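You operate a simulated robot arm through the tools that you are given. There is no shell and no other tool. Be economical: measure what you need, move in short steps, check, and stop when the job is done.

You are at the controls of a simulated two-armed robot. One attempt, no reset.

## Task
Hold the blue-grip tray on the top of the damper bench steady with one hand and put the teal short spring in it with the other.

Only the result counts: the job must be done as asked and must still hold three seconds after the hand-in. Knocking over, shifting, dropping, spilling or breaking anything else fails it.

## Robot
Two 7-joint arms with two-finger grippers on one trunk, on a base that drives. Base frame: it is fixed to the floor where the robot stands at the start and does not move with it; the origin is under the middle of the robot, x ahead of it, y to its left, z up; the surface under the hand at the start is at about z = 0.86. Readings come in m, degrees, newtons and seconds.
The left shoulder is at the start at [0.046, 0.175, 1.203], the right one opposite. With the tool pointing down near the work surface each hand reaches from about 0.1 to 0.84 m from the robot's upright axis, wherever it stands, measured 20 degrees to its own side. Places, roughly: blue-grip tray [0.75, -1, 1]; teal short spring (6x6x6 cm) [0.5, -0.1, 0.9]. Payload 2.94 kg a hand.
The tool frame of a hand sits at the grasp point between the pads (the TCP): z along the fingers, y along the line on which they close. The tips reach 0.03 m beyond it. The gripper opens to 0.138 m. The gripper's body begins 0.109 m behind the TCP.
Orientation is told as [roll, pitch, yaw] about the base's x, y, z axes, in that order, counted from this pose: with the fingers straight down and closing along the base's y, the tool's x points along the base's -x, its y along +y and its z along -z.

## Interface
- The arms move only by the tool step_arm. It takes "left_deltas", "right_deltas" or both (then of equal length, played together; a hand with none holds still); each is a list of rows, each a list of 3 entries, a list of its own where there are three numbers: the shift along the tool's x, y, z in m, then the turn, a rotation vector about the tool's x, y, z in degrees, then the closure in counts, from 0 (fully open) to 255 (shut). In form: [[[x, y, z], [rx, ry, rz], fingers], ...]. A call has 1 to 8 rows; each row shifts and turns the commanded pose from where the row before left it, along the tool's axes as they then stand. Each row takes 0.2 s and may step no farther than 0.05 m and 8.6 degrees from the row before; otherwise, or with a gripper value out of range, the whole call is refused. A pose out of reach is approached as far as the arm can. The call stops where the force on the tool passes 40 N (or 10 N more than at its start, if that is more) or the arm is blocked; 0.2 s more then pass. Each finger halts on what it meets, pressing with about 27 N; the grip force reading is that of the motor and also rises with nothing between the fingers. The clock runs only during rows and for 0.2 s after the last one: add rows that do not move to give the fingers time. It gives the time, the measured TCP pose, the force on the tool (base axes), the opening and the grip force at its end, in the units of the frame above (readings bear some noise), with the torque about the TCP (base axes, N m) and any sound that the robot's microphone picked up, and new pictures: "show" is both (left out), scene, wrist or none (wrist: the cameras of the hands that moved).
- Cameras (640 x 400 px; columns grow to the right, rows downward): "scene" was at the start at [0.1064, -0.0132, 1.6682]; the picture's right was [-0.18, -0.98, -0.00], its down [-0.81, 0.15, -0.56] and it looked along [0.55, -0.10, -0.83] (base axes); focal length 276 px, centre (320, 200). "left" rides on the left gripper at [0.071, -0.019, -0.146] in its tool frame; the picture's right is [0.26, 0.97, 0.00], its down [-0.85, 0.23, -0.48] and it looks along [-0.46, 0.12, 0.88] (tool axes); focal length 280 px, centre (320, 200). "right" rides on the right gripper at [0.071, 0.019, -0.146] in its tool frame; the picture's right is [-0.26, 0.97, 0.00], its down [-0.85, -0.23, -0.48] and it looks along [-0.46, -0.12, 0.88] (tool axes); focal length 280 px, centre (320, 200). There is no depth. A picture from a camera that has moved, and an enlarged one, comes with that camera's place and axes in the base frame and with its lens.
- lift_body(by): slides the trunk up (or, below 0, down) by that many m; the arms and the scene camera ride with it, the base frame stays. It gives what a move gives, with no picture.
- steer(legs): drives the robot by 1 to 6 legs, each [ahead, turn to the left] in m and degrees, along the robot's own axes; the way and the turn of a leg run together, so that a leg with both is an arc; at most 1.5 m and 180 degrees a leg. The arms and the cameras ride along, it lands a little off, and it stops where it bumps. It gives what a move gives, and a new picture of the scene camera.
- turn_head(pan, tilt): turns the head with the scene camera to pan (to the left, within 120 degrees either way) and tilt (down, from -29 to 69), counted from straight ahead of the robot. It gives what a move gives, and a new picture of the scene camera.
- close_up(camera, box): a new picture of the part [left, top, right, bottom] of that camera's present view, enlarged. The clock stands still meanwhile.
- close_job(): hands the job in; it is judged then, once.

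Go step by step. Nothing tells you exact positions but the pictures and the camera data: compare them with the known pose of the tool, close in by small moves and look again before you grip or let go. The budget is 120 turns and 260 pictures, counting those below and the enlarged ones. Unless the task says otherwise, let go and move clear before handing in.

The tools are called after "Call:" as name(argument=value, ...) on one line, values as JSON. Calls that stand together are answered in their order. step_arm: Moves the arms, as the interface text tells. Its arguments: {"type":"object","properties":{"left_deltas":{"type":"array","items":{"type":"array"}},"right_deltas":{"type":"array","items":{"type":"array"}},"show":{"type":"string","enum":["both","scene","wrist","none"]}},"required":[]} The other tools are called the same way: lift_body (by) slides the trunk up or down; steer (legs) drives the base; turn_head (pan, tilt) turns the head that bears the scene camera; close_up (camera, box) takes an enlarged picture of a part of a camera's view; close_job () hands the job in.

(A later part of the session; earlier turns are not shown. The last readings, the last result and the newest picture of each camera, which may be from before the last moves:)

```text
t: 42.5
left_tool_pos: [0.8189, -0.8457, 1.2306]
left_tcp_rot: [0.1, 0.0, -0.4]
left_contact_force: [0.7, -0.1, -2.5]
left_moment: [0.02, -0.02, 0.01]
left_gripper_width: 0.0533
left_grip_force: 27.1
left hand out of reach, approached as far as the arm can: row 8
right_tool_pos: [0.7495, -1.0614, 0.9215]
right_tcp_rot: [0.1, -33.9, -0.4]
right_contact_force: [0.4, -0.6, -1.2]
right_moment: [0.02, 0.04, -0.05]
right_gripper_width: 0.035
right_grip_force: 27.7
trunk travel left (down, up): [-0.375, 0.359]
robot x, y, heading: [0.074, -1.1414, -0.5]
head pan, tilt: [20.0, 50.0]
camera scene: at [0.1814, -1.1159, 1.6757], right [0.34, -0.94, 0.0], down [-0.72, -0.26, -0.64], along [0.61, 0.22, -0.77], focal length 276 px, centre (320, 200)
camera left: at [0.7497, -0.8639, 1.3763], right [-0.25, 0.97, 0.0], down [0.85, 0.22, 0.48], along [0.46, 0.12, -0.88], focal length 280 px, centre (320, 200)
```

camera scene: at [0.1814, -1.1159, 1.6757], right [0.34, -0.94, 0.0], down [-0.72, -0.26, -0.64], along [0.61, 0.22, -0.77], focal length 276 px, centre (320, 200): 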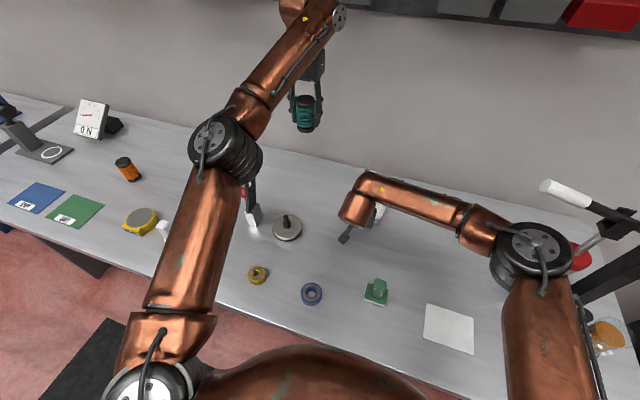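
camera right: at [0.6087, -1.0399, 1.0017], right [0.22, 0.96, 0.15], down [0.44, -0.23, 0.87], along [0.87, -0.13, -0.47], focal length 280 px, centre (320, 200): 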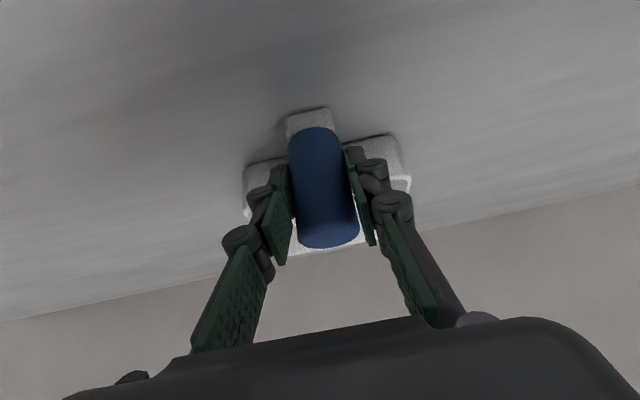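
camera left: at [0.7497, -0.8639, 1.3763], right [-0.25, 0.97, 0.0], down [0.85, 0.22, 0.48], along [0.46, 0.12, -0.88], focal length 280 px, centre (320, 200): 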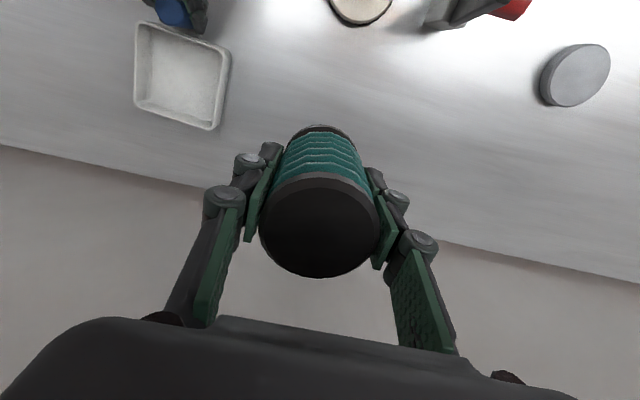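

Reach is limited while high; tray centre from this view ≈(0.85, -1.068). I lower to z≈1.08, which should give reach, then move toward the tray.

Call:
step_arm(left_deltas=[[[0, 0, 0.045], [0, 0, 0], 255], [[0, 0, 0.045], [0, 0, 0], 255], [[0, -0.02, 0.04], [0, 0, 0], 255], [[0, -0.045, 0.02], [0, 0, 0], 255], [[0, -0.045, 0], [0, 0, 0], 255], [[0, -0.03, 0], [0, 0, 0], 255], [[0, 0, 0], [0, 0, 0], 255]])

```text
t: 44.1
left_tool_pos: [0.8195, -0.9826, 1.0813]
left_tcp_rot: [0.0, 0.0, -0.3]
left_contact_force: [0.1, -0.6, -0.9]
left_moment: [-0.05, 0.03, 0.0]
left_gripper_width: 0.0536
left_grip_force: 26.8
right_tool_pos: [0.7485, -1.061, 0.9204]
right_tcp_rot: [0.1, -34.0, -0.3]
right_contact_force: [1.1, -0.5, -0.1]
right_moment: [0.06, 0.05, 0.01]
right_gripper_width: 0.035
right_grip_force: 26.8
trunk travel left (down, up): [-0.375, 0.359]
robot x, y, heading: [0.0702, -1.1422, -0.5]
head pan, tilt: [20.0, 50.0]
camera scene: at [0.1813, -1.1154, 1.6757], right [0.34, -0.94, 0.0], down [-0.72, -0.26, -0.64], along [0.6, 0.22, -0.77], focal length 276 px, centre (320, 200)
camera left: at [0.7501, -1.0014, 1.227], right [-0.26, 0.97, 0.0], down [0.85, 0.23, 0.48], along [0.46, 0.12, -0.88], focal length 280 px, centre (320, 200)
```

scene: 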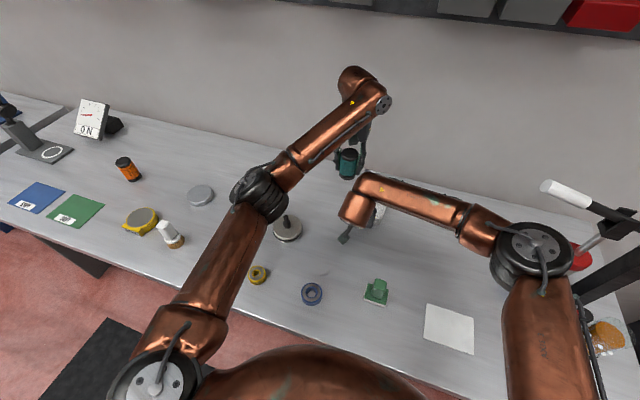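
left: 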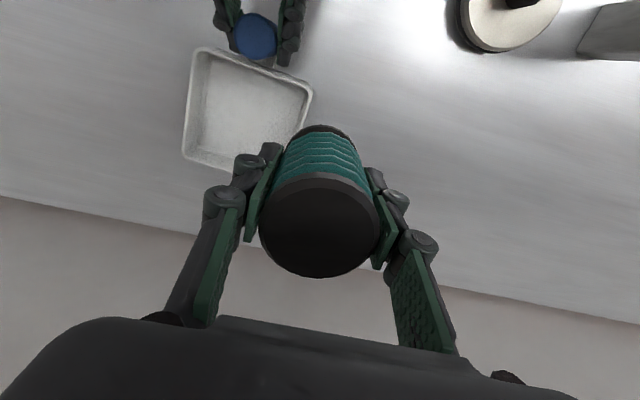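

Tray centre is confirmed at (0.850, -1.068). Move over it at this height.

Call:
step_arm(left_deltas=[[[-0.01, -0.03, 0], [0, 0, 0], 255], [[-0.01, -0.03, 0], [0, 0, 0], 255], [[-0.01, -0.025, 0], [0, 0, 0], 255], [[0, 0, 0.03], [0, 0, 0], 255], [[0, 0, 0], [0, 0, 0], 255]])

```text
t: 45.3
left_tool_pos: [0.8479, -1.0705, 1.0512]
left_tcp_rot: [0.0, -0.1, -0.3]
left_contact_force: [0.1, -0.3, -1.9]
left_moment: [0.01, -0.01, 0.01]
left_gripper_width: 0.0535
left_grip_force: 27.4
right_tool_pos: [0.7485, -1.0608, 0.9215]
right_tcp_rot: [-0.1, -34.0, -0.3]
right_contact_force: [-0.2, -0.5, -0.5]
right_moment: [0.0, 0.07, -0.02]
right_gripper_width: 0.0349
right_grip_force: 27.3
trunk travel left (down, up): [-0.375, 0.359]
robot x, y, heading: [0.0731, -1.1421, -0.7]
head pan, tilt: [20.0, 50.0]
camera scene: at [0.1805, -1.1171, 1.6757], right [0.34, -0.94, 0.0], down [-0.72, -0.26, -0.64], along [0.61, 0.22, -0.77], focal length 276 px, centre (320, 200)
camera left: at [0.7779, -1.0883, 1.1962], right [-0.26, 0.97, 0.0], down [0.85, 0.23, 0.48], along [0.46, 0.12, -0.88], focal length 280 px, centre (320, 200)
```

scene: 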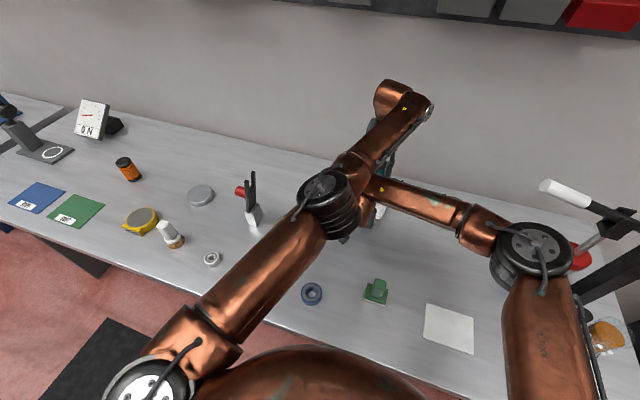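
left: 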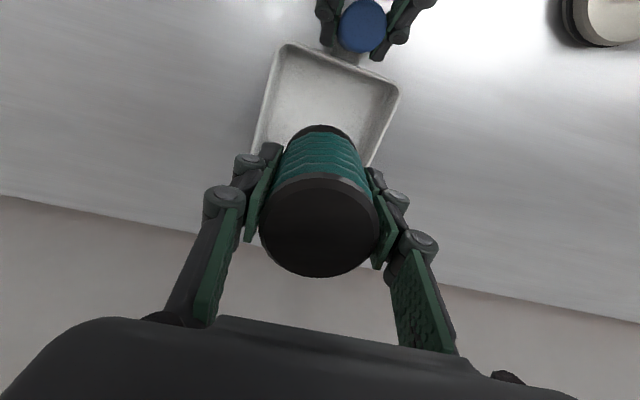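

The left elbow now sits right above the right wrist and lowering would risk them touching. I'll back the left hand off and regrip the tray with the right hand lower and yawed from the right.

Call:
step_arm(left_deltas=[[[0, 0.045, -0.01], [0, 0, 0], 255], [[0, 0.045, -0.01], [0, 0, 0], 255], [[0, 0.045, -0.01], [0, 0, 0], 255], [[0.02, 0.045, 0], [0, 0, 0], 255], [[0.03, 0.03, 0], [0, 0, 0], 255]], show="none")

Call:
step_arm(right_deltas=[[[0, 0, 0], [0, 0, 0], 180], [[0, 0, 0], [0, 0, 0], 110], [[0, 0, 0], [0, 0, 0], 110], [[0, 0, -0.03], [0, 0, 0], 110], [[0, 0, -0.04], [0, 0, 0], 110], [[0, 0, -0.035], [0, 0, 0], 110]])

```text
t: 46.5
left_tool_pos: [0.8519, -1.0213, 1.0635]
left_tcp_rot: [0.0, -0.1, -0.5]
left_contact_force: [-0.1, -0.6, -2.1]
left_moment: [-0.02, 0.01, -0.01]
left_gripper_width: 0.0534
left_grip_force: 27.0
left hand out of reach, approached as far as the arm can: row 1, 2, 3, 4, 5
right_tool_pos: [0.7497, -1.0597, 0.9214]
right_tcp_rot: [0.1, -33.8, -0.3]
right_contact_force: [-0.3, 0.1, 0.2]
right_moment: [0.06, 0.06, -0.08]
right_gripper_width: 0.035
right_grip_force: 26.7
trunk travel left (down, up): [-0.375, 0.359]
robot x, y, heading: [0.0704, -1.1436, -0.4]
head pan, tilt: [20.0, 50.0]
```

```text
t: 48.1
left_tool_pos: [0.8562, -1.0198, 1.0769]
left_tcp_rot: [-0.3, -1.2, 0.0]
left_contact_force: [1.1, 0.6, -1.8]
left_moment: [-0.02, 0.0, 0.02]
left_gripper_width: 0.0533
left_grip_force: 26.2
right_tool_pos: [0.6936, -1.0759, 0.9857]
right_tcp_rot: [-1.9, -32.6, -0.5]
right_contact_force: [0.0, 0.7, 1.1]
right_moment: [0.02, -0.04, 0.01]
right_gripper_width: 0.0783
right_grip_force: 0.1
trunk travel left (down, up): [-0.375, 0.359]
robot x, y, heading: [0.0751, -1.1439, -0.5]
head pan, tilt: [20.0, 50.0]
stopped in row 6 (right hand): the arm was blocked; the commanded pose is now the measured one
camera scene: at [0.1821, -1.1163, 1.6756], right [0.34, -0.94, 0.0], down [-0.72, -0.26, -0.64], along [0.6, 0.22, -0.77], focal length 276 px, centre (320, 200)
camera right: at [0.5547, -1.0504, 1.0689], right [0.24, 0.96, 0.11], down [0.45, -0.22, 0.86], along [0.86, -0.16, -0.49], focal length 280 px, centre (320, 200)
```

scene: 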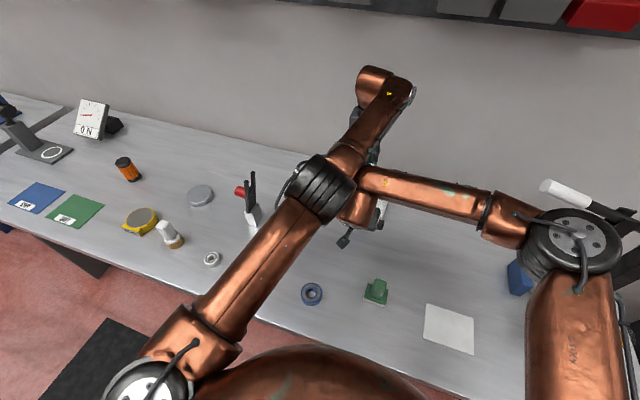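
right: 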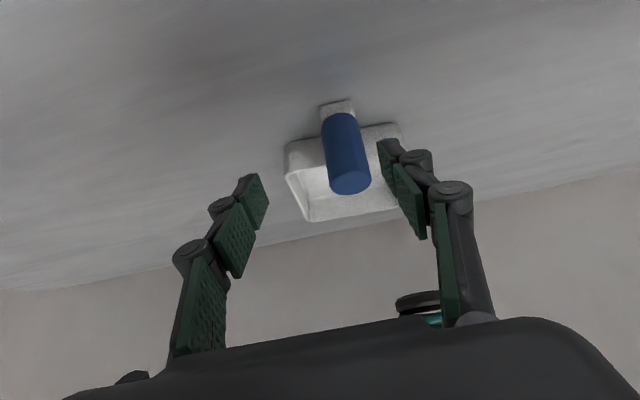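

The arms touched (right stopped gently, grip cleared and undisturbed). I pull the left hand up, back and left to separate them.

Call:
step_arm(left_deltas=[[[0.02, 0.01, -0.03], [0, 0, 0], 255], [[0.02, 0.02, -0.03], [0, 0, 0], 255], [[0.03, 0.02, -0.03], [0, 0, 0], 255], [[0.03, 0.03, -0.02], [0, 0, 0], 255], [[0.03, 0.03, 0], [0, 0, 0], 255], [[0, 0, 0], [0, 0, 0], 255]])

```text
t: 49.5
left_tool_pos: [0.8556, -1.0208, 1.0768]
left_tcp_rot: [-0.2, -1.3, -0.2]
left_contact_force: [0.0, -0.6, -1.4]
left_moment: [-0.03, -0.04, -0.03]
left_gripper_width: 0.0535
left_grip_force: 26.5
left hand out of reach, approached as far as the arm can: row 1, 2, 3, 4, 5
right_tool_pos: [0.6923, -1.0769, 0.9854]
right_tcp_rot: [-1.9, -32.5, -0.5]
right_contact_force: [0.3, 0.1, -0.1]
right_moment: [-0.01, 0.0, 0.01]
right_gripper_width: 0.0784
right_grip_force: 0.0
trunk travel left (down, up): [-0.375, 0.359]
robot x, y, heading: [0.0724, -1.1386, -0.5]
head pan, tilt: [20.0, 50.0]
camera scene: at [0.1813, -1.1165, 1.6757], right [0.34, -0.94, 0.0], down [-0.72, -0.26, -0.64], along [0.61, 0.22, -0.77], focal length 276 px, centre (320, 200)
camera left: at [0.7818, -1.0375, 1.2215], right [-0.26, 0.97, -0.01], down [0.84, 0.23, 0.49], along [0.48, 0.12, -0.87], focal length 280 px, centre (320, 200)
```

scene: 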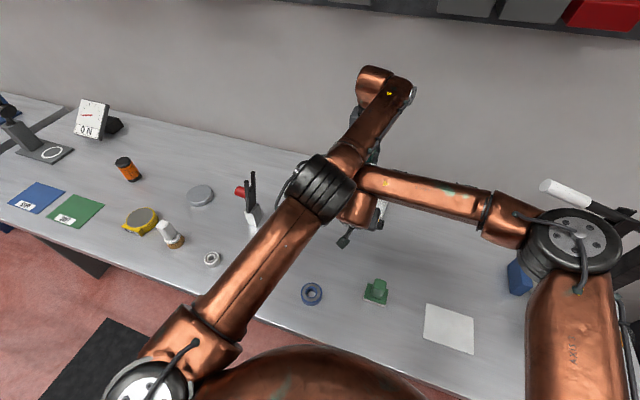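
left: 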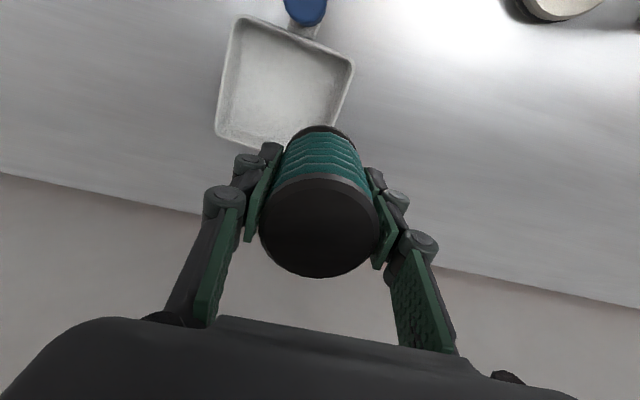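

The left arm isn't finding a way in that direction; I try a pure pull-back in small steps.

Call:
step_arm(left_deltas=[[[0.02, 0, 0], [0, 0, 0], 255], [[0.02, 0, 0], [0, 0, 0], 255], [[0.02, 0, 0], [0, 0, 0], 255]], show="scene")

```text
t: 50.3
left_tool_pos: [0.8558, -1.0196, 1.0767]
left_tcp_rot: [-0.2, -1.1, -0.2]
left_contact_force: [-0.4, -0.6, -1.1]
left_moment: [-0.01, 0.01, -0.03]
left_gripper_width: 0.0533
left_grip_force: 26.8
left hand out of reach, approached as far as the arm can: row 1, 2, 3
right_tool_pos: [0.693, -1.0757, 0.9848]
right_tcp_rot: [-1.8, -32.6, -0.4]
right_contact_force: [-0.2, -0.5, -1.0]
right_moment: [0.01, 0.01, -0.01]
right_gripper_width: 0.0786
right_grip_force: 0.1
trunk travel left (down, up): [-0.375, 0.359]
robot x, y, heading: [0.0687, -1.1421, -0.3]
head pan, tilt: [20.0, 50.0]
camera scene: at [0.1813, -1.1165, 1.6757], right [0.34, -0.94, 0.0], down [-0.72, -0.26, -0.64], along [0.61, 0.22, -0.77], focal length 276 px, centre (320, 200)
```

scene: 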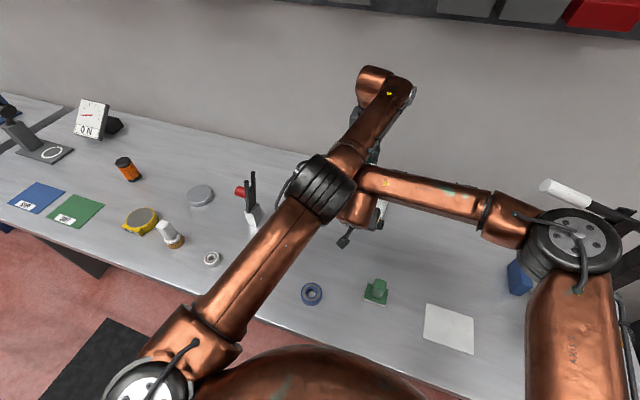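

The left is locked against the right arm. I let the right hand go forward again a little to free it.

Call:
step_arm(right_deltas=[[[0, 0.005, 0.015], [0, 0, 0], 110], [[0, 0.005, 0.015], [0, 0, 0], 110], [[0, 0, 0.01], [0, 0, 0], 110]], show="scene")

```text
t: 51.1
left_tool_pos: [0.8546, -1.0203, 1.0775]
left_tcp_rot: [-0.2, -1.1, -0.2]
left_contact_force: [0.4, -0.6, -2.4]
left_moment: [-0.04, 0.01, 0.04]
left_gripper_width: 0.0533
left_grip_force: 27.0
right_tool_pos: [0.7154, -1.0681, 0.9517]
right_tcp_rot: [-1.9, -32.7, -0.6]
right_contact_force: [0.5, 0.6, 0.3]
right_moment: [-0.02, 0.02, 0.06]
right_gripper_width: 0.0787
right_grip_force: 0.1
trunk travel left (down, up): [-0.375, 0.359]
robot x, y, heading: [0.0747, -1.1392, -0.5]
head pan, tilt: [20.0, 50.0]
camera scene: at [0.1816, -1.1166, 1.6757], right [0.34, -0.94, 0.0], down [-0.72, -0.26, -0.64], along [0.6, 0.22, -0.77], focal length 276 px, centre (320, 200)
```

scene: 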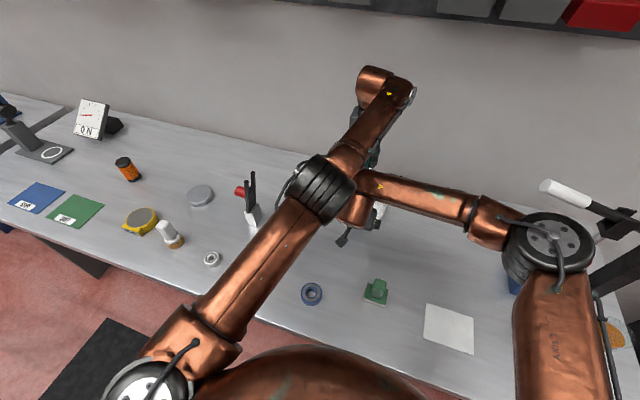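

Right is free again. Try the left hand up and back in small steps.

Call:
step_arm(left_deltas=[[[0.01, 0.02, -0.01], [0, 0, 0], 255], [[0.02, 0.02, 0], [0, 0, 0], 255], [[0.02, 0.02, 0], [0, 0, 0], 255]], show="scene")

```text
t: 51.9
left_tool_pos: [0.8556, -1.0202, 1.076]
left_tcp_rot: [-0.2, -1.2, -0.2]
left_contact_force: [-0.8, 0.6, -1.9]
left_moment: [-0.01, -0.01, 0.01]
left_gripper_width: 0.0534
left_grip_force: 27.2
left hand out of reach, approached as far as the arm can: row 1, 2, 3
right_tool_pos: [0.7147, -1.0677, 0.9531]
right_tcp_rot: [-1.9, -32.6, -0.3]
right_contact_force: [-0.2, 0.0, 0.5]
right_moment: [-0.01, 0.02, -0.02]
right_gripper_width: 0.0782
right_grip_force: 0.0
trunk travel left (down, up): [-0.375, 0.359]
robot x, y, heading: [0.0723, -1.1414, -0.3]
head pan, tilt: [20.0, 50.0]
camera scene: at [0.1813, -1.1165, 1.6757], right [0.34, -0.94, 0.0], down [-0.72, -0.26, -0.64], along [0.6, 0.22, -0.77], focal length 276 px, centre (320, 200)
```

scene: 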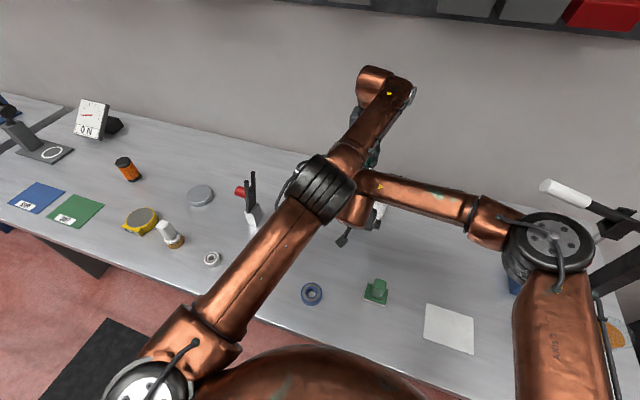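

Still stuck, probably at a joint limit; I try moving it back the way it came (toward −y, slightly up).

Call:
step_arm(left_deltas=[[[0, -0.015, 0], [0, 0, 0], 255], [[0, -0.015, 0], [0, 0, 0], 255]], show="scene")

```text
t: 52.5
left_tool_pos: [0.8556, -1.0507, 1.0764]
left_tcp_rot: [-0.2, -1.3, -0.2]
left_contact_force: [-0.5, 0.2, -1.8]
left_moment: [-0.01, 0.0, 0.02]
left_gripper_width: 0.0534
left_grip_force: 26.8
right_tool_pos: [0.7144, -1.0685, 0.9532]
right_tcp_rot: [-1.9, -32.7, -0.4]
right_contact_force: [-0.9, 0.0, -0.1]
right_moment: [-0.05, -0.03, -0.02]
right_gripper_width: 0.0785
right_grip_force: 0.0
trunk travel left (down, up): [-0.375, 0.359]
robot x, y, heading: [0.067, -1.1437, -0.9]
head pan, tilt: [20.0, 50.0]
camera scene: at [0.1811, -1.1162, 1.6757], right [0.34, -0.94, 0.0], down [-0.72, -0.26, -0.64], along [0.61, 0.22, -0.77], focal length 276 px, centre (320, 200)
```

scene: 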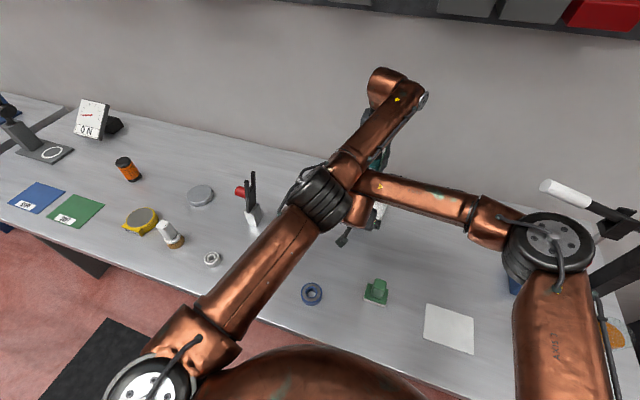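

It moves this way. Now try up with pull-back from here.

Call:
step_arm(left_deltas=[[[0.015, 0, 0], [0, 0, 0], 255], [[0.02, 0, 0], [0, 0, 0], 255], [[0.02, 0, 0], [0, 0, 0], 255]], show="scene")

```text
t: 53.3
left_tool_pos: [0.8449, -1.0455, 1.0894]
left_tcp_rot: [-0.2, -2.2, 0.2]
left_contact_force: [0.6, 0.8, -2.6]
left_moment: [0.0, 0.0, 0.01]
left_gripper_width: 0.0533
left_grip_force: 27.3
left hand out of reach, approached as far as the arm can: row 2, 3
right_tool_pos: [0.7098, -1.0786, 0.93]
right_tcp_rot: [-3.6, -31.3, 0.2]
right_contact_force: [0.0, 0.5, 0.2]
right_moment: [-0.01, -0.02, -0.04]
right_gripper_width: 0.0786
right_grip_force: 0.0
trunk travel left (down, up): [-0.375, 0.359]
robot x, y, heading: [0.0718, -1.1437, -0.3]
head pan, tilt: [20.0, 50.0]
camera scene: at [0.1817, -1.116, 1.6756], right [0.34, -0.94, 0.0], down [-0.72, -0.26, -0.64], along [0.6, 0.22, -0.77], focal length 276 px, centre (320, 200)
```

scene: 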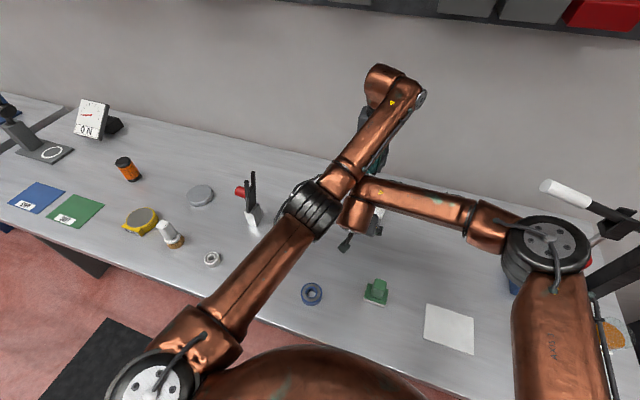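

The left elbow is resting on the right wrist. I swing the right wrist out from under it by yawing about its own fingertips and lowering its tilt.

Call:
step_arm(right_deltas=[[[0, 0, 0], [-3.2, 0, -5.1], 110], [[0, 0, 0], [-3.2, 0, -5.1], 110], [[0, 0, 0], [0, 0, 0], 110]])

```text
t: 54.1
left_tool_pos: [0.8398, -1.0505, 1.0752]
left_tcp_rot: [-0.2, -1.1, -0.2]
left_contact_force: [-0.3, -1.1, -1.3]
left_moment: [0.0, 0.0, -0.02]
left_gripper_width: 0.0534
left_grip_force: 27.0
right_tool_pos: [0.7155, -1.0678, 0.9532]
right_tcp_rot: [-1.9, -32.2, 11.6]
right_contact_force: [0.7, -0.7, -0.5]
right_moment: [-0.01, 0.03, 0.04]
right_gripper_width: 0.0783
right_grip_force: 0.1
trunk travel left (down, up): [-0.375, 0.359]
robot x, y, heading: [0.0746, -1.1455, -0.5]
head pan, tilt: [20.0, 50.0]
camera scene: at [0.1816, -1.1166, 1.6757], right [0.34, -0.94, 0.0], down [-0.72, -0.26, -0.64], along [0.6, 0.22, -0.77], focal length 276 px, centre (320, 200)
camera right: at [0.5757, -1.0719, 1.0373], right [0.04, 0.99, 0.11], down [0.49, -0.12, 0.86], along [0.87, 0.02, -0.49], focal length 280 px, centre (320, 200)
```

scene: 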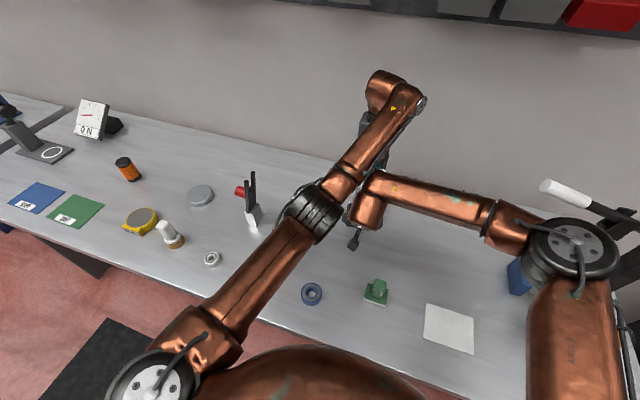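
right: 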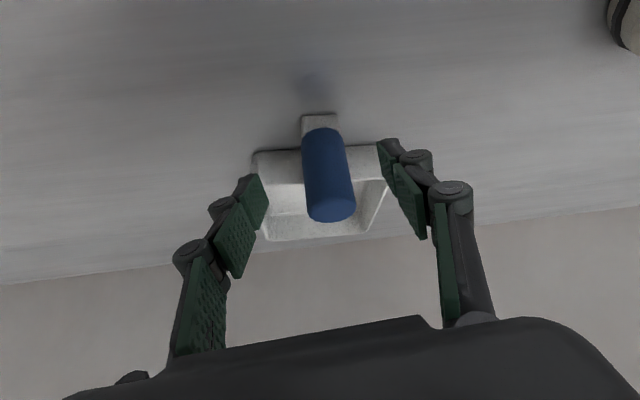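

They're decoupled. I continue the yaw and add tilt to lower the right wrist.

Call:
step_arm(right_deltas=[[[0, 0, 0], [-3.2, 0, -5.1], 110], [[0, 0, 0], [-3.2, 0, -5.1], 110], [[0, 0, -0.005], [0, -7, 0], 110], [[0, 0, -0.005], [0, -7, 0], 110], [[0, 0, 0], [0, 0, 0], 110]])

Call:
turn_head(pan=-25, tilt=40)

```text
t: 55.3
left_tool_pos: [0.8404, -1.0512, 1.0777]
left_tcp_rot: [-0.2, -1.2, -0.2]
left_contact_force: [-0.3, 0.0, -1.8]
left_moment: [0.01, 0.0, -0.01]
left_gripper_width: 0.0535
left_grip_force: 26.8
right_tool_pos: [0.7088, -1.0689, 0.9597]
right_tcp_rot: [-2.4, -46.0, 24.4]
right_contact_force: [0.4, 0.9, -0.1]
right_moment: [0.0, -0.01, 0.01]
right_gripper_width: 0.0787
right_grip_force: 0.1
trunk travel left (down, up): [-0.375, 0.359]
robot x, y, heading: [0.0712, -1.1449, -0.3]
head pan, tilt: [20.0, 50.0]
camera scene: at [0.1812, -1.1162, 1.6757], right [0.34, -0.94, 0.0], down [-0.72, -0.26, -0.64], along [0.61, 0.22, -0.77], focal length 276 px, centre (320, 200)
camera right: at [0.5584, -1.1092, 1.0101], right [-0.21, 0.97, 0.16], down [0.31, -0.09, 0.95], along [0.93, 0.25, -0.28], focal length 280 px, centre (320, 200)
```

scene: 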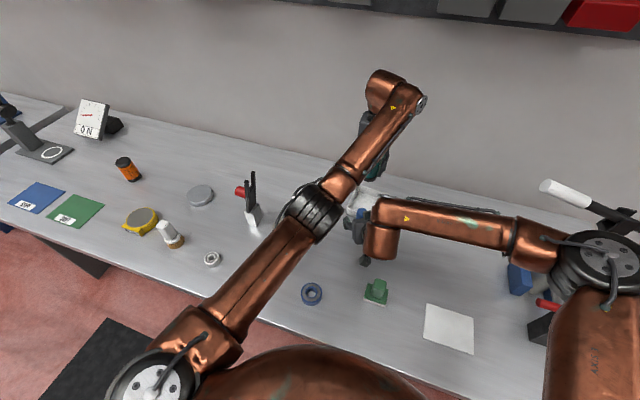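
right: 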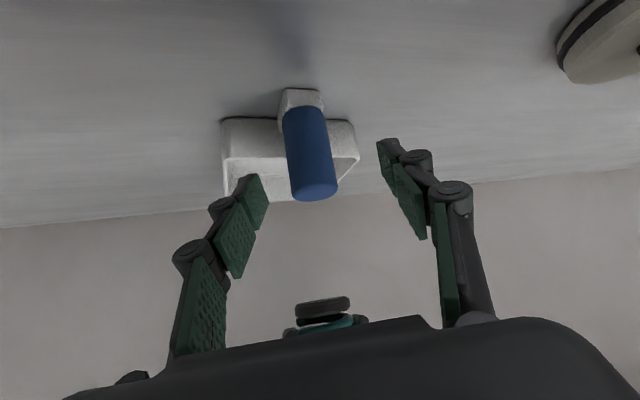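

```text
t: 56.4
left_tool_pos: [0.8399, -1.0505, 1.0769]
left_tcp_rot: [-0.3, -1.2, -0.2]
left_contact_force: [0.2, 0.6, -3.2]
left_moment: [-0.01, 0.02, 0.02]
left_gripper_width: 0.0535
left_grip_force: 26.8
right_tool_pos: [0.7084, -1.0685, 0.9607]
right_tcp_rot: [-2.4, -45.9, 24.4]
right_contact_force: [0.3, -0.8, 0.4]
right_moment: [-0.03, -0.02, -0.04]
right_gripper_width: 0.0783
right_grip_force: 0.1
trunk travel left (down, up): [-0.375, 0.359]
robot x, y, heading: [0.0721, -1.143, -0.2]
head pan, tilt: [-25.0, 40.0]
camera scene: at [0.1856, -1.1788, 1.6899], right [-0.43, -0.9, 0.0], down [-0.58, 0.28, -0.77], along [0.69, -0.33, -0.64], focal length 276 px, centre (320, 200)
```

scene: 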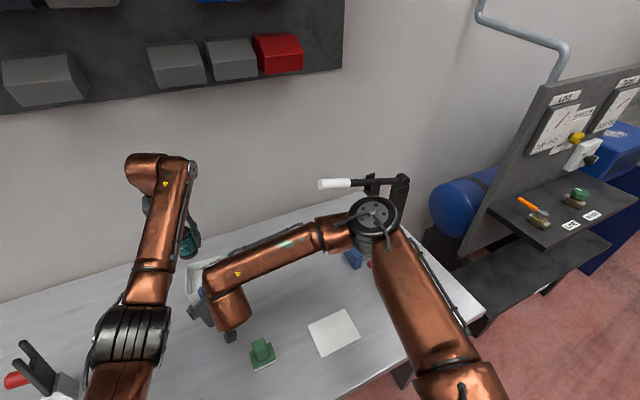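

The right elbow is clear of the lever. I tilt a little more and bring the right hand around the grip again.

Call:
step_arm(right_deltas=[[[0, -0.011, 0], [0, -6, 0], 110], [[0.001, 0, 0.02], [0, 0, 0], 110], [[0.001, 0, 0.02], [0, 0, 0], 110], [[0, 0, 0.01], [0, 0, 0], 110], [[0, 0, 0], [0, 0, 0], 110]])

```text
t: 57.6
left_tool_pos: [0.8417, -1.0512, 1.0767]
left_tcp_rot: [-0.2, -1.2, -0.2]
left_contact_force: [-0.2, -0.8, -2.1]
left_moment: [0.02, -0.04, 0.0]
left_gripper_width: 0.0536
left_grip_force: 27.2
right_tool_pos: [0.7484, -1.0653, 0.9283]
right_tcp_rot: [-2.7, -51.9, 24.8]
right_contact_force: [-0.1, -0.5, -0.2]
right_moment: [0.0, -0.03, 0.0]
right_gripper_width: 0.0787
right_grip_force: 0.0
trunk travel left (down, up): [-0.375, 0.359]
robot x, y, heading: [0.0762, -1.1434, -0.3]
head pan, tilt: [-25.0, 40.0]
camera scene: at [0.1854, -1.1791, 1.6899], right [-0.43, -0.9, 0.0], down [-0.58, 0.28, -0.77], along [0.69, -0.33, -0.64], focal length 276 px, centre (320, 200)
camera right: at [0.5932, -1.1072, 0.9611], right [-0.23, 0.96, 0.18], down [0.21, -0.13, 0.97], along [0.95, 0.26, -0.18], focal length 280 px, centre (320, 200)
```

scene: 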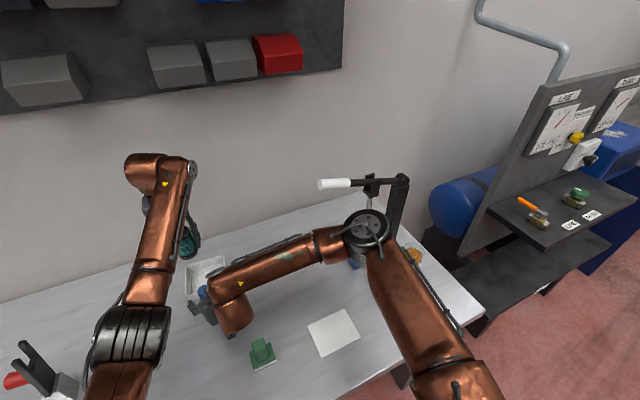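
right: 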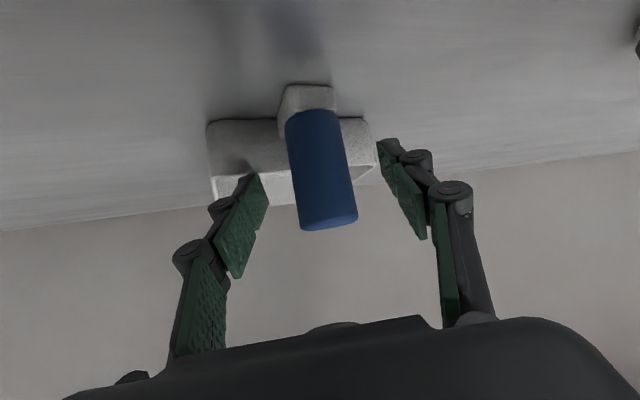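

Well aligned; close on the grip.

Call:
step_arm(right_deltas=[[[0, 0, 0], [0, 0, 0], 140], [[0, 0, 0], [0, 0, 0], 170], [[0, 0, 0], [0, 0, 0], 200], [[0, 0, 0], [0, 0, 0], 255], [[0, 0, 0], [0, 0, 0], 255], [[0, 0, 0], [0, 0, 0], 255]], show="wrist")

Call:
turn_head(pan=20, tilt=40)

```text
t: 59.0
left_tool_pos: [0.8397, -1.0506, 1.0758]
left_tcp_rot: [-0.2, -1.2, -0.2]
left_contact_force: [-0.5, -0.7, -2.4]
left_moment: [0.03, 0.0, 0.0]
left_gripper_width: 0.0531
left_grip_force: 27.0
right_tool_pos: [0.7475, -1.0653, 0.928]
right_tcp_rot: [-2.6, -51.9, 24.8]
right_contact_force: [-0.7, 0.7, 0.7]
right_moment: [0.26, 0.03, 0.07]
right_gripper_width: 0.0342
right_grip_force: 27.1
trunk travel left (down, up): [-0.375, 0.359]
robot x, y, heading: [0.0739, -1.1438, -0.5]
head pan, tilt: [-25.0, 40.0]
camera right: at [0.5931, -1.1069, 0.9615], right [-0.23, 0.96, 0.18], down [0.21, -0.13, 0.97], along [0.95, 0.26, -0.18], focal length 280 px, centre (320, 200)
```

right: 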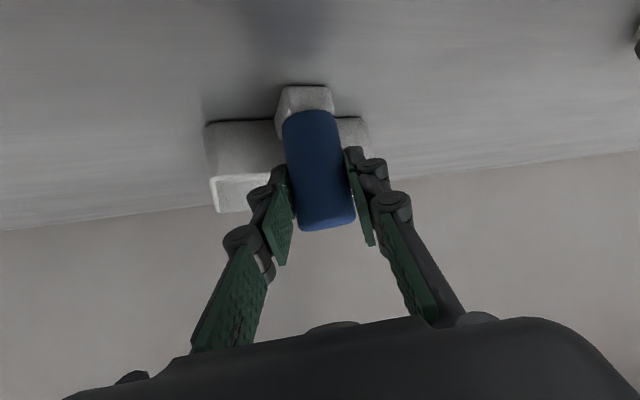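

```text
t: 60.1
left_tool_pos: [0.8419, -1.0513, 1.0774]
left_tcp_rot: [-0.2, -1.1, -0.2]
left_contact_force: [0.0, 0.6, -1.0]
left_moment: [0.05, -0.01, 0.0]
left_gripper_width: 0.0535
left_grip_force: 26.9
right_tool_pos: [0.7476, -1.0649, 0.9281]
right_tcp_rot: [-2.8, -52.0, 24.8]
right_contact_force: [0.1, 0.5, 2.8]
right_moment: [0.37, -0.09, 0.07]
right_gripper_width: 0.0343
right_grip_force: 26.7
trunk travel left (down, up): [-0.375, 0.359]
robot x, y, heading: [0.0722, -1.1412, -0.2]
head pan, tilt: [20.0, 40.0]
camera scene: at [0.1885, -1.1139, 1.6899], right [0.33, -0.94, 0.0], down [-0.61, -0.22, -0.77], along [0.72, 0.26, -0.64], focal length 276 px, centre (320, 200)
```

scene: 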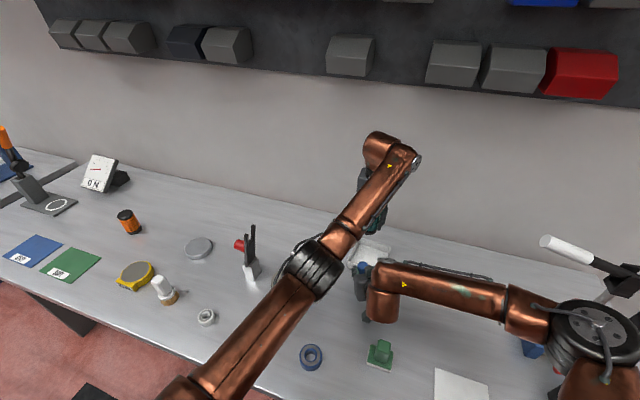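

Tray is held. I bring the left hand over the tray and lower a bit.

Call:
step_arm(left_deltas=[[[-0.005, -0.01, 0.01], [0, 1.1, 0], 255], [[-0.005, -0.007, 0.02], [0, 0, 0], 255], [[0, 0, 0.02], [0, 0, 0], 255], [[0, 0, 0], [0, 0, 0], 255]])

```text
t: 61.1
left_tool_pos: [0.851, -1.0683, 1.0269]
left_tcp_rot: [-0.2, -0.1, -0.2]
left_contact_force: [-0.6, 0.2, -1.5]
left_moment: [0.0, -0.02, 0.01]
left_gripper_width: 0.0537
left_grip_force: 27.0
right_tool_pos: [0.7472, -1.0645, 0.929]
right_tcp_rot: [-2.6, -52.0, 24.9]
right_contact_force: [0.0, -0.8, 3.1]
right_moment: [0.27, -0.13, -0.04]
right_gripper_width: 0.0339
right_grip_force: 26.6
trunk travel left (down, up): [-0.375, 0.359]
robot x, y, heading: [0.0738, -1.1446, -0.4]
head pan, tilt: [20.0, 40.0]
camera scene: at [0.1883, -1.1138, 1.6899], right [0.34, -0.94, 0.0], down [-0.61, -0.22, -0.77], along [0.72, 0.26, -0.64], focal length 276 px, centre (320, 200)
camera left: at [0.7808, -1.0855, 1.1728], right [-0.26, 0.97, 0.0], down [0.85, 0.23, 0.48], along [0.46, 0.12, -0.88], focal length 280 px, centre (320, 200)
```

scene: 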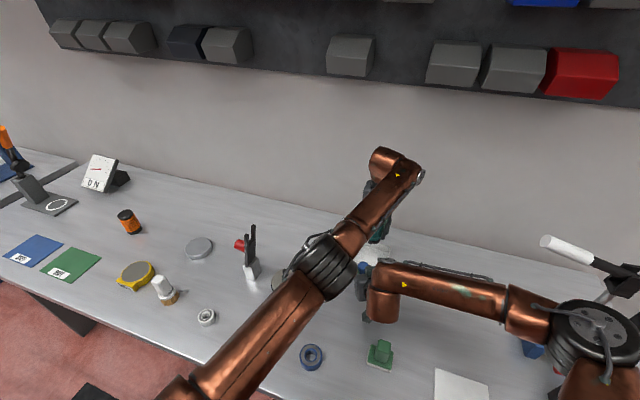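
left: 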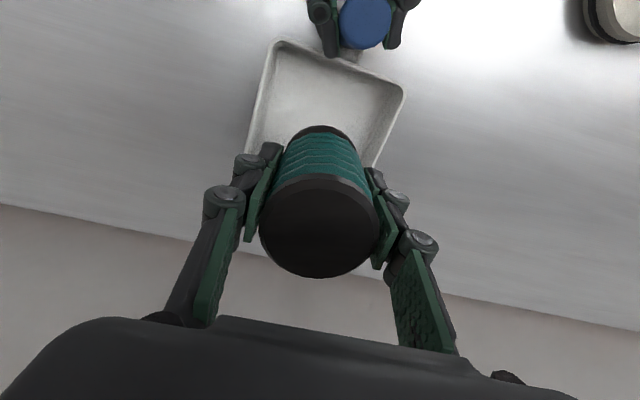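

Aligned over the tray centre. Lower to just above the floor, watching the right hand for any disturbance.

Call:
step_arm(left_deltas=[[[0, 0, 0.02], [0, 0, 0], 255], [[0, 0, 0.02], [0, 0, 0], 255], [[0, 0, 0.02], [0, 0, 0], 255], [[0, 0, 0.01], [0, 0, 0], 255], [[0, 0, 0], [0, 0, 0], 255]])

```text
t: 62.3
left_tool_pos: [0.8526, -1.0691, 0.9577]
left_tcp_rot: [-0.2, -0.1, -0.3]
left_contact_force: [-0.5, 0.1, -1.2]
left_moment: [0.03, -0.02, -0.05]
left_gripper_width: 0.0533
left_grip_force: 26.8
right_tool_pos: [0.7482, -1.0646, 0.928]
right_tcp_rot: [-2.6, -52.1, 24.9]
right_contact_force: [0.7, -1.6, 4.7]
right_moment: [0.34, -0.17, -0.06]
right_gripper_width: 0.0343
right_grip_force: 26.9
trunk travel left (down, up): [-0.375, 0.359]
robot x, y, heading: [0.0734, -1.1415, -0.5]
head pan, tilt: [20.0, 40.0]
camera scene: at [0.1884, -1.1141, 1.6899], right [0.34, -0.94, 0.0], down [-0.61, -0.22, -0.77], along [0.72, 0.26, -0.64], focal length 276 px, centre (320, 200)
camera left: at [0.7815, -1.0875, 1.1035], right [-0.26, 0.97, 0.0], down [0.85, 0.23, 0.48], along [0.46, 0.12, -0.88], focal length 280 px, centre (320, 200)
```

scene: 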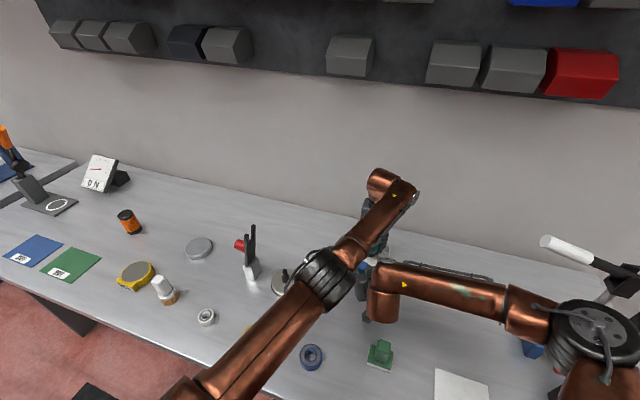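
left: 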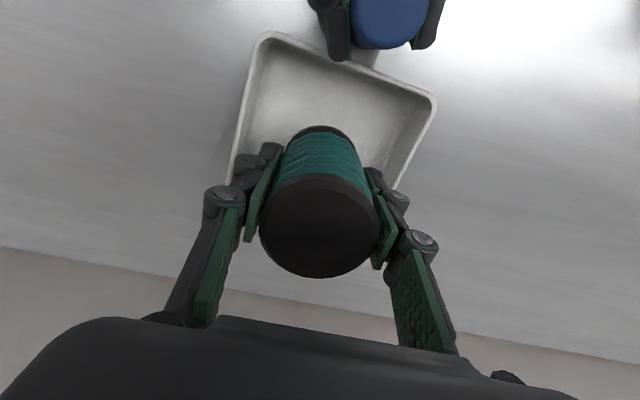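

Clear so far; lower further in small steps until contact.

Call:
step_arm(left_deltas=[[[0, 0, 0.015], [0, 0, 0], 255], [[0, 0, 0.012], [0, 0, 0], 255], [[0, 0, 0], [0, 0, 0], 255]], show="wrist")

Call:
step_arm(left_deltas=[[[0, 0, 0.004], [0, 0, 0], 255], [[0, 0, 0], [0, 0, 0], 255]], show="none")

Call:
step_arm(left_deltas=[[[0, 0, 0.004], [0, 0, 0], 255], [[0, 0, 0], [0, 0, 0], 255]], show="none")

```text
t: 63.1
left_tool_pos: [0.8513, -1.0704, 0.9311]
left_tcp_rot: [-0.2, 0.0, -0.2]
left_contact_force: [0.2, -0.2, -1.6]
left_moment: [0.02, 0.0, -0.01]
left_gripper_width: 0.0535
left_grip_force: 26.9
right_tool_pos: [0.748, -1.0647, 0.9293]
right_tcp_rot: [-2.7, -52.1, 24.8]
right_contact_force: [-0.1, -1.4, 4.4]
right_moment: [0.33, -0.15, -0.06]
right_gripper_width: 0.0343
right_grip_force: 27.3
trunk travel left (down, up): [-0.375, 0.359]
robot x, y, heading: [0.0714, -1.1442, -0.2]
head pan, tilt: [20.0, 40.0]
camera left: at [0.7812, -1.0876, 1.0756], right [-0.26, 0.97, 0.0], down [0.85, 0.23, 0.48], along [0.46, 0.12, -0.88], focal length 280 px, centre (320, 200)
```

left: 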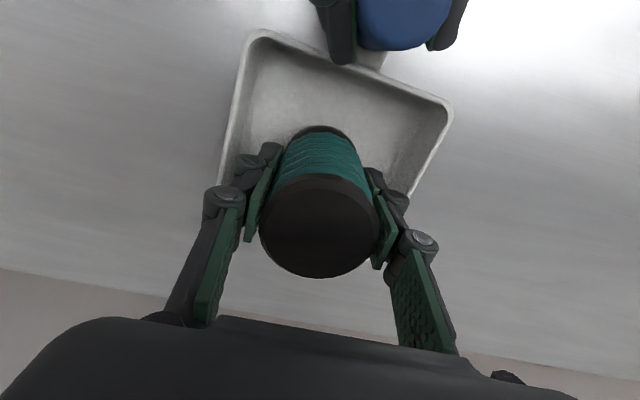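

```text
t: 63.7
left_tool_pos: [0.8521, -1.0691, 0.9268]
left_tcp_rot: [-0.2, -0.2, -0.2]
left_contact_force: [0.6, 0.0, -2.2]
left_moment: [0.02, -0.02, 0.02]
left_gripper_width: 0.0532
left_grip_force: 27.2
right_tool_pos: [0.747, -1.0662, 0.9281]
right_tcp_rot: [-2.7, -51.8, 24.8]
right_contact_force: [0.1, -0.6, 5.0]
right_moment: [0.39, -0.17, -0.02]
right_gripper_width: 0.0341
right_grip_force: 27.0
trunk travel left (down, up): [-0.375, 0.359]
robot x, y, heading: [0.0733, -1.1407, -0.5]
head pan, tilt: [20.0, 40.0]
```

```text
t: 64.3
left_tool_pos: [0.8531, -1.07, 0.9223]
left_tcp_rot: [-0.2, -0.1, -0.3]
left_contact_force: [-0.7, -0.1, -1.0]
left_moment: [0.0, -0.01, 0.0]
left_gripper_width: 0.0532
left_grip_force: 26.8
right_tool_pos: [0.7471, -1.0648, 0.9279]
right_tcp_rot: [-2.7, -51.8, 24.7]
right_contact_force: [0.2, 0.4, 4.6]
right_moment: [0.38, -0.17, -0.02]
right_gripper_width: 0.0344
right_grip_force: 26.7
trunk travel left (down, up): [-0.375, 0.359]
robot x, y, heading: [0.0706, -1.1417, -0.6]
head pan, tilt: [20.0, 40.0]
```

Call:
step_arm(left_deltas=[[[0, 0, 0.003], [0, 0, 0], 255], [[0, 0, 0], [0, 0, 0], 255]], show="none")

Call:
step_arm(left_deltas=[[[0, 0, 0.002], [0, 0, 0], 255], [[0, 0, 0], [0, 0, 0], 255]], show="wrist")

```text
t: 64.9
left_tool_pos: [0.8522, -1.0701, 0.9201]
left_tcp_rot: [-0.2, -0.1, -0.2]
left_contact_force: [0.7, 0.2, -2.3]
left_moment: [0.0, 0.0, 0.01]
left_gripper_width: 0.0536
left_grip_force: 27.2
right_tool_pos: [0.748, -1.0657, 0.9278]
right_tcp_rot: [-2.7, -51.9, 24.8]
right_contact_force: [-1.3, -0.1, 4.6]
right_moment: [0.37, -0.14, -0.01]
right_gripper_width: 0.0345
right_grip_force: 26.7
trunk travel left (down, up): [-0.375, 0.359]
robot x, y, heading: [0.0705, -1.1441, -0.2]
head pan, tilt: [20.0, 40.0]
```

```text
t: 65.5
left_tool_pos: [0.8519, -1.0694, 0.9191]
left_tcp_rot: [-0.2, -0.1, -0.2]
left_contact_force: [-0.8, -0.6, -2.8]
left_moment: [-0.02, 0.01, -0.01]
left_gripper_width: 0.0532
left_grip_force: 27.9
right_tool_pos: [0.7474, -1.0653, 0.9286]
right_tcp_rot: [-2.7, -51.8, 24.8]
right_contact_force: [0.0, 0.2, 4.3]
right_moment: [0.36, -0.11, 0.03]
right_gripper_width: 0.0344
right_grip_force: 26.7
trunk travel left (down, up): [-0.375, 0.359]
robot x, y, heading: [0.0735, -1.1419, -0.3]
head pan, tilt: [20.0, 40.0]
camera left: at [0.782, -1.0874, 1.0639], right [-0.26, 0.97, 0.0], down [0.85, 0.23, 0.48], along [0.46, 0.12, -0.88], focal length 280 px, centre (320, 200)
```

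left: 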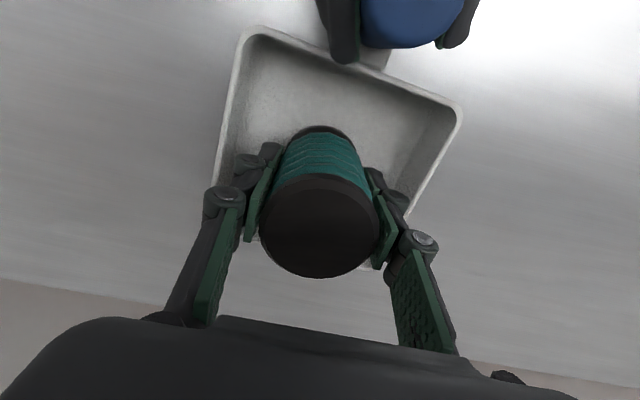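

Fingers fit inside the tray; no contact yet. Continue down a few mm.

Call:
step_arm(left_deltas=[[[0, 0, 0.003], [0, 0, 0], 255], [[0, 0, 0], [0, 0, 0], 255]], show="none")

Call:
step_arm(left_deltas=[[[0, 0, 0.002], [0, 0, 0], 255], [[0, 0, 0], [0, 0, 0], 255]], show="none")

```text
t: 66.1
left_tool_pos: [0.853, -1.0698, 0.9157]
left_tcp_rot: [-0.2, -0.1, -0.3]
left_contact_force: [-0.8, 1.1, -0.5]
left_moment: [-0.04, 0.02, -0.02]
left_gripper_width: 0.0535
left_grip_force: 26.9
right_tool_pos: [0.7475, -1.0654, 0.9281]
right_tcp_rot: [-2.7, -51.9, 24.9]
right_contact_force: [0.0, 0.7, 2.6]
right_moment: [0.43, 0.02, -0.01]
right_gripper_width: 0.0343
right_grip_force: 26.7
trunk travel left (down, up): [-0.375, 0.359]
robot x, y, heading: [0.0691, -1.1403, -0.6]
head pan, tilt: [20.0, 40.0]
```

```text
t: 66.7
left_tool_pos: [0.8521, -1.0705, 0.9142]
left_tcp_rot: [-0.1, -0.2, -0.1]
left_contact_force: [-3.3, 0.2, 8.1]
left_moment: [-0.25, 0.05, -0.13]
left_gripper_width: 0.0536
left_grip_force: 26.7
right_tool_pos: [0.7478, -1.0655, 0.9271]
right_tcp_rot: [-2.7, -51.9, 24.7]
right_contact_force: [5.6, 0.0, -0.8]
right_moment: [0.72, 0.75, -0.01]
right_gripper_width: 0.0343
right_grip_force: 27.0
trunk travel left (down, up): [-0.375, 0.359]
robot x, y, heading: [0.072, -1.1454, -0.6]
head pan, tilt: [20.0, 40.0]
```

Contact with the tray floor. I open the left hand slightly (to ~0.066 m).

Call:
step_arm(left_deltas=[[[0, 0, 0], [0, 0, 0], 145], [[0, 0, 0], [0, 0, 0], 133], [[0, 0, 0], [0, 0, 0], 133], [[0, 0, 0], [0, 0, 0], 133]], show="wrist")

```text
t: 67.7
left_tool_pos: [0.8524, -1.0691, 0.9132]
left_tcp_rot: [-0.2, -0.1, -0.2]
left_contact_force: [0.2, 0.2, -0.2]
left_moment: [0.0, -0.01, 0.01]
left_gripper_width: 0.0662
left_grip_force: 0.1
right_tool_pos: [0.7474, -1.0653, 0.9289]
right_tcp_rot: [-2.7, -51.8, 24.7]
right_contact_force: [-0.9, -1.5, 0.0]
right_moment: [0.17, 0.25, 0.05]
right_gripper_width: 0.0344
right_grip_force: 27.3
trunk travel left (down, up): [-0.375, 0.359]
robot x, y, heading: [0.0754, -1.1437, -0.7]
head pan, tilt: [20.0, 40.0]
camera left: at [0.782, -1.0876, 1.0591], right [-0.26, 0.97, 0.0], down [0.85, 0.23, 0.48], along [0.46, 0.12, -0.88], focal length 280 px, centre (320, 200)
```

left: 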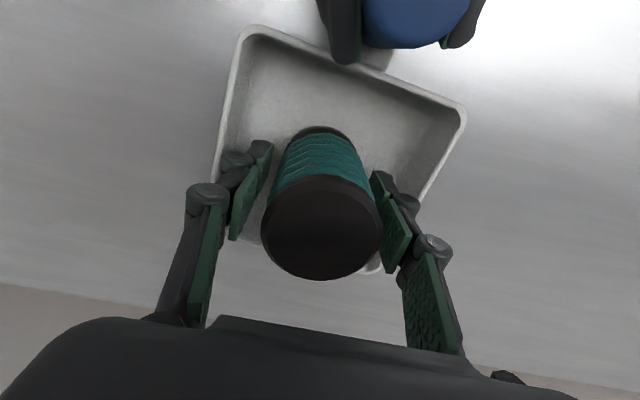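

Spring stands free. Raise the left hand straight back up.

Call:
step_arm(left_deltas=[[[0, 0, -0.01], [0, 0, 0], 133], [[0, 0, -0.02], [0, 0, 0], 133], [[0, 0, -0.03], [0, 0, 0], 133], [[0, 0, -0.03], [0, 0, 0], 133], [[0, 0, -0.03], [0, 0, 0], 133], [[0, 0, 0], [0, 0, 0], 133]])

```text
t: 69.1
left_tool_pos: [0.8511, -1.0694, 1.0336]
left_tcp_rot: [-0.2, -0.1, -0.2]
left_contact_force: [0.3, -0.6, -1.4]
left_moment: [0.02, -0.02, 0.01]
left_gripper_width: 0.0658
left_grip_force: 0.1
right_tool_pos: [0.747, -1.0648, 0.9285]
right_tcp_rot: [-2.7, -51.9, 24.8]
right_contact_force: [-0.8, 0.3, -0.3]
right_moment: [0.29, 0.15, 0.01]
right_gripper_width: 0.0344
right_grip_force: 27.0
trunk travel left (down, up): [-0.375, 0.359]
robot x, y, heading: [0.0725, -1.1446, -0.4]
head pan, tilt: [20.0, 40.0]
camera scene: at [0.1886, -1.114, 1.6899], right [0.34, -0.94, 0.0], down [-0.61, -0.22, -0.77], along [0.72, 0.26, -0.64], focal length 276 px, centre (320, 200)
camera left: at [0.7805, -1.0864, 1.1794], right [-0.26, 0.97, 0.0], down [0.85, 0.23, 0.48], along [0.46, 0.12, -0.88], focal length 280 px, centre (320, 200)
```

scene: 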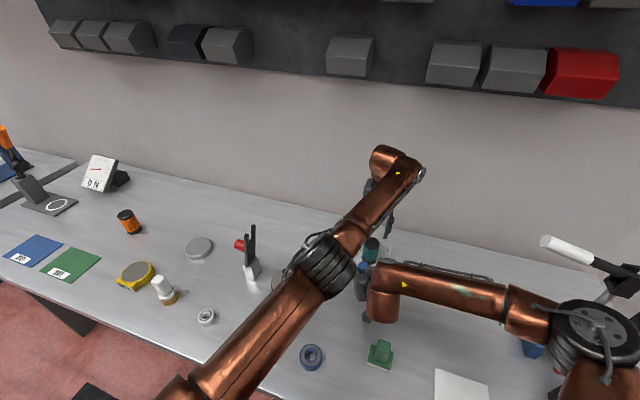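
left: 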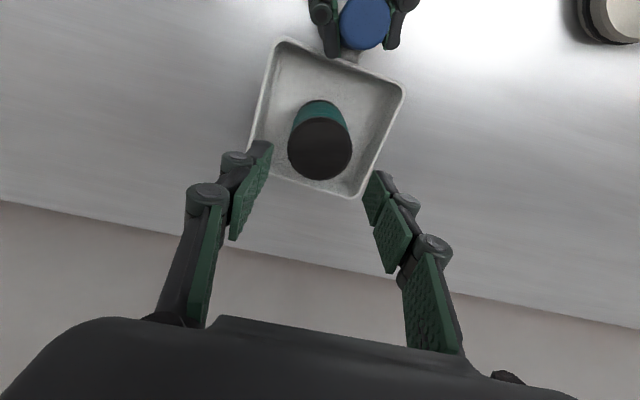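

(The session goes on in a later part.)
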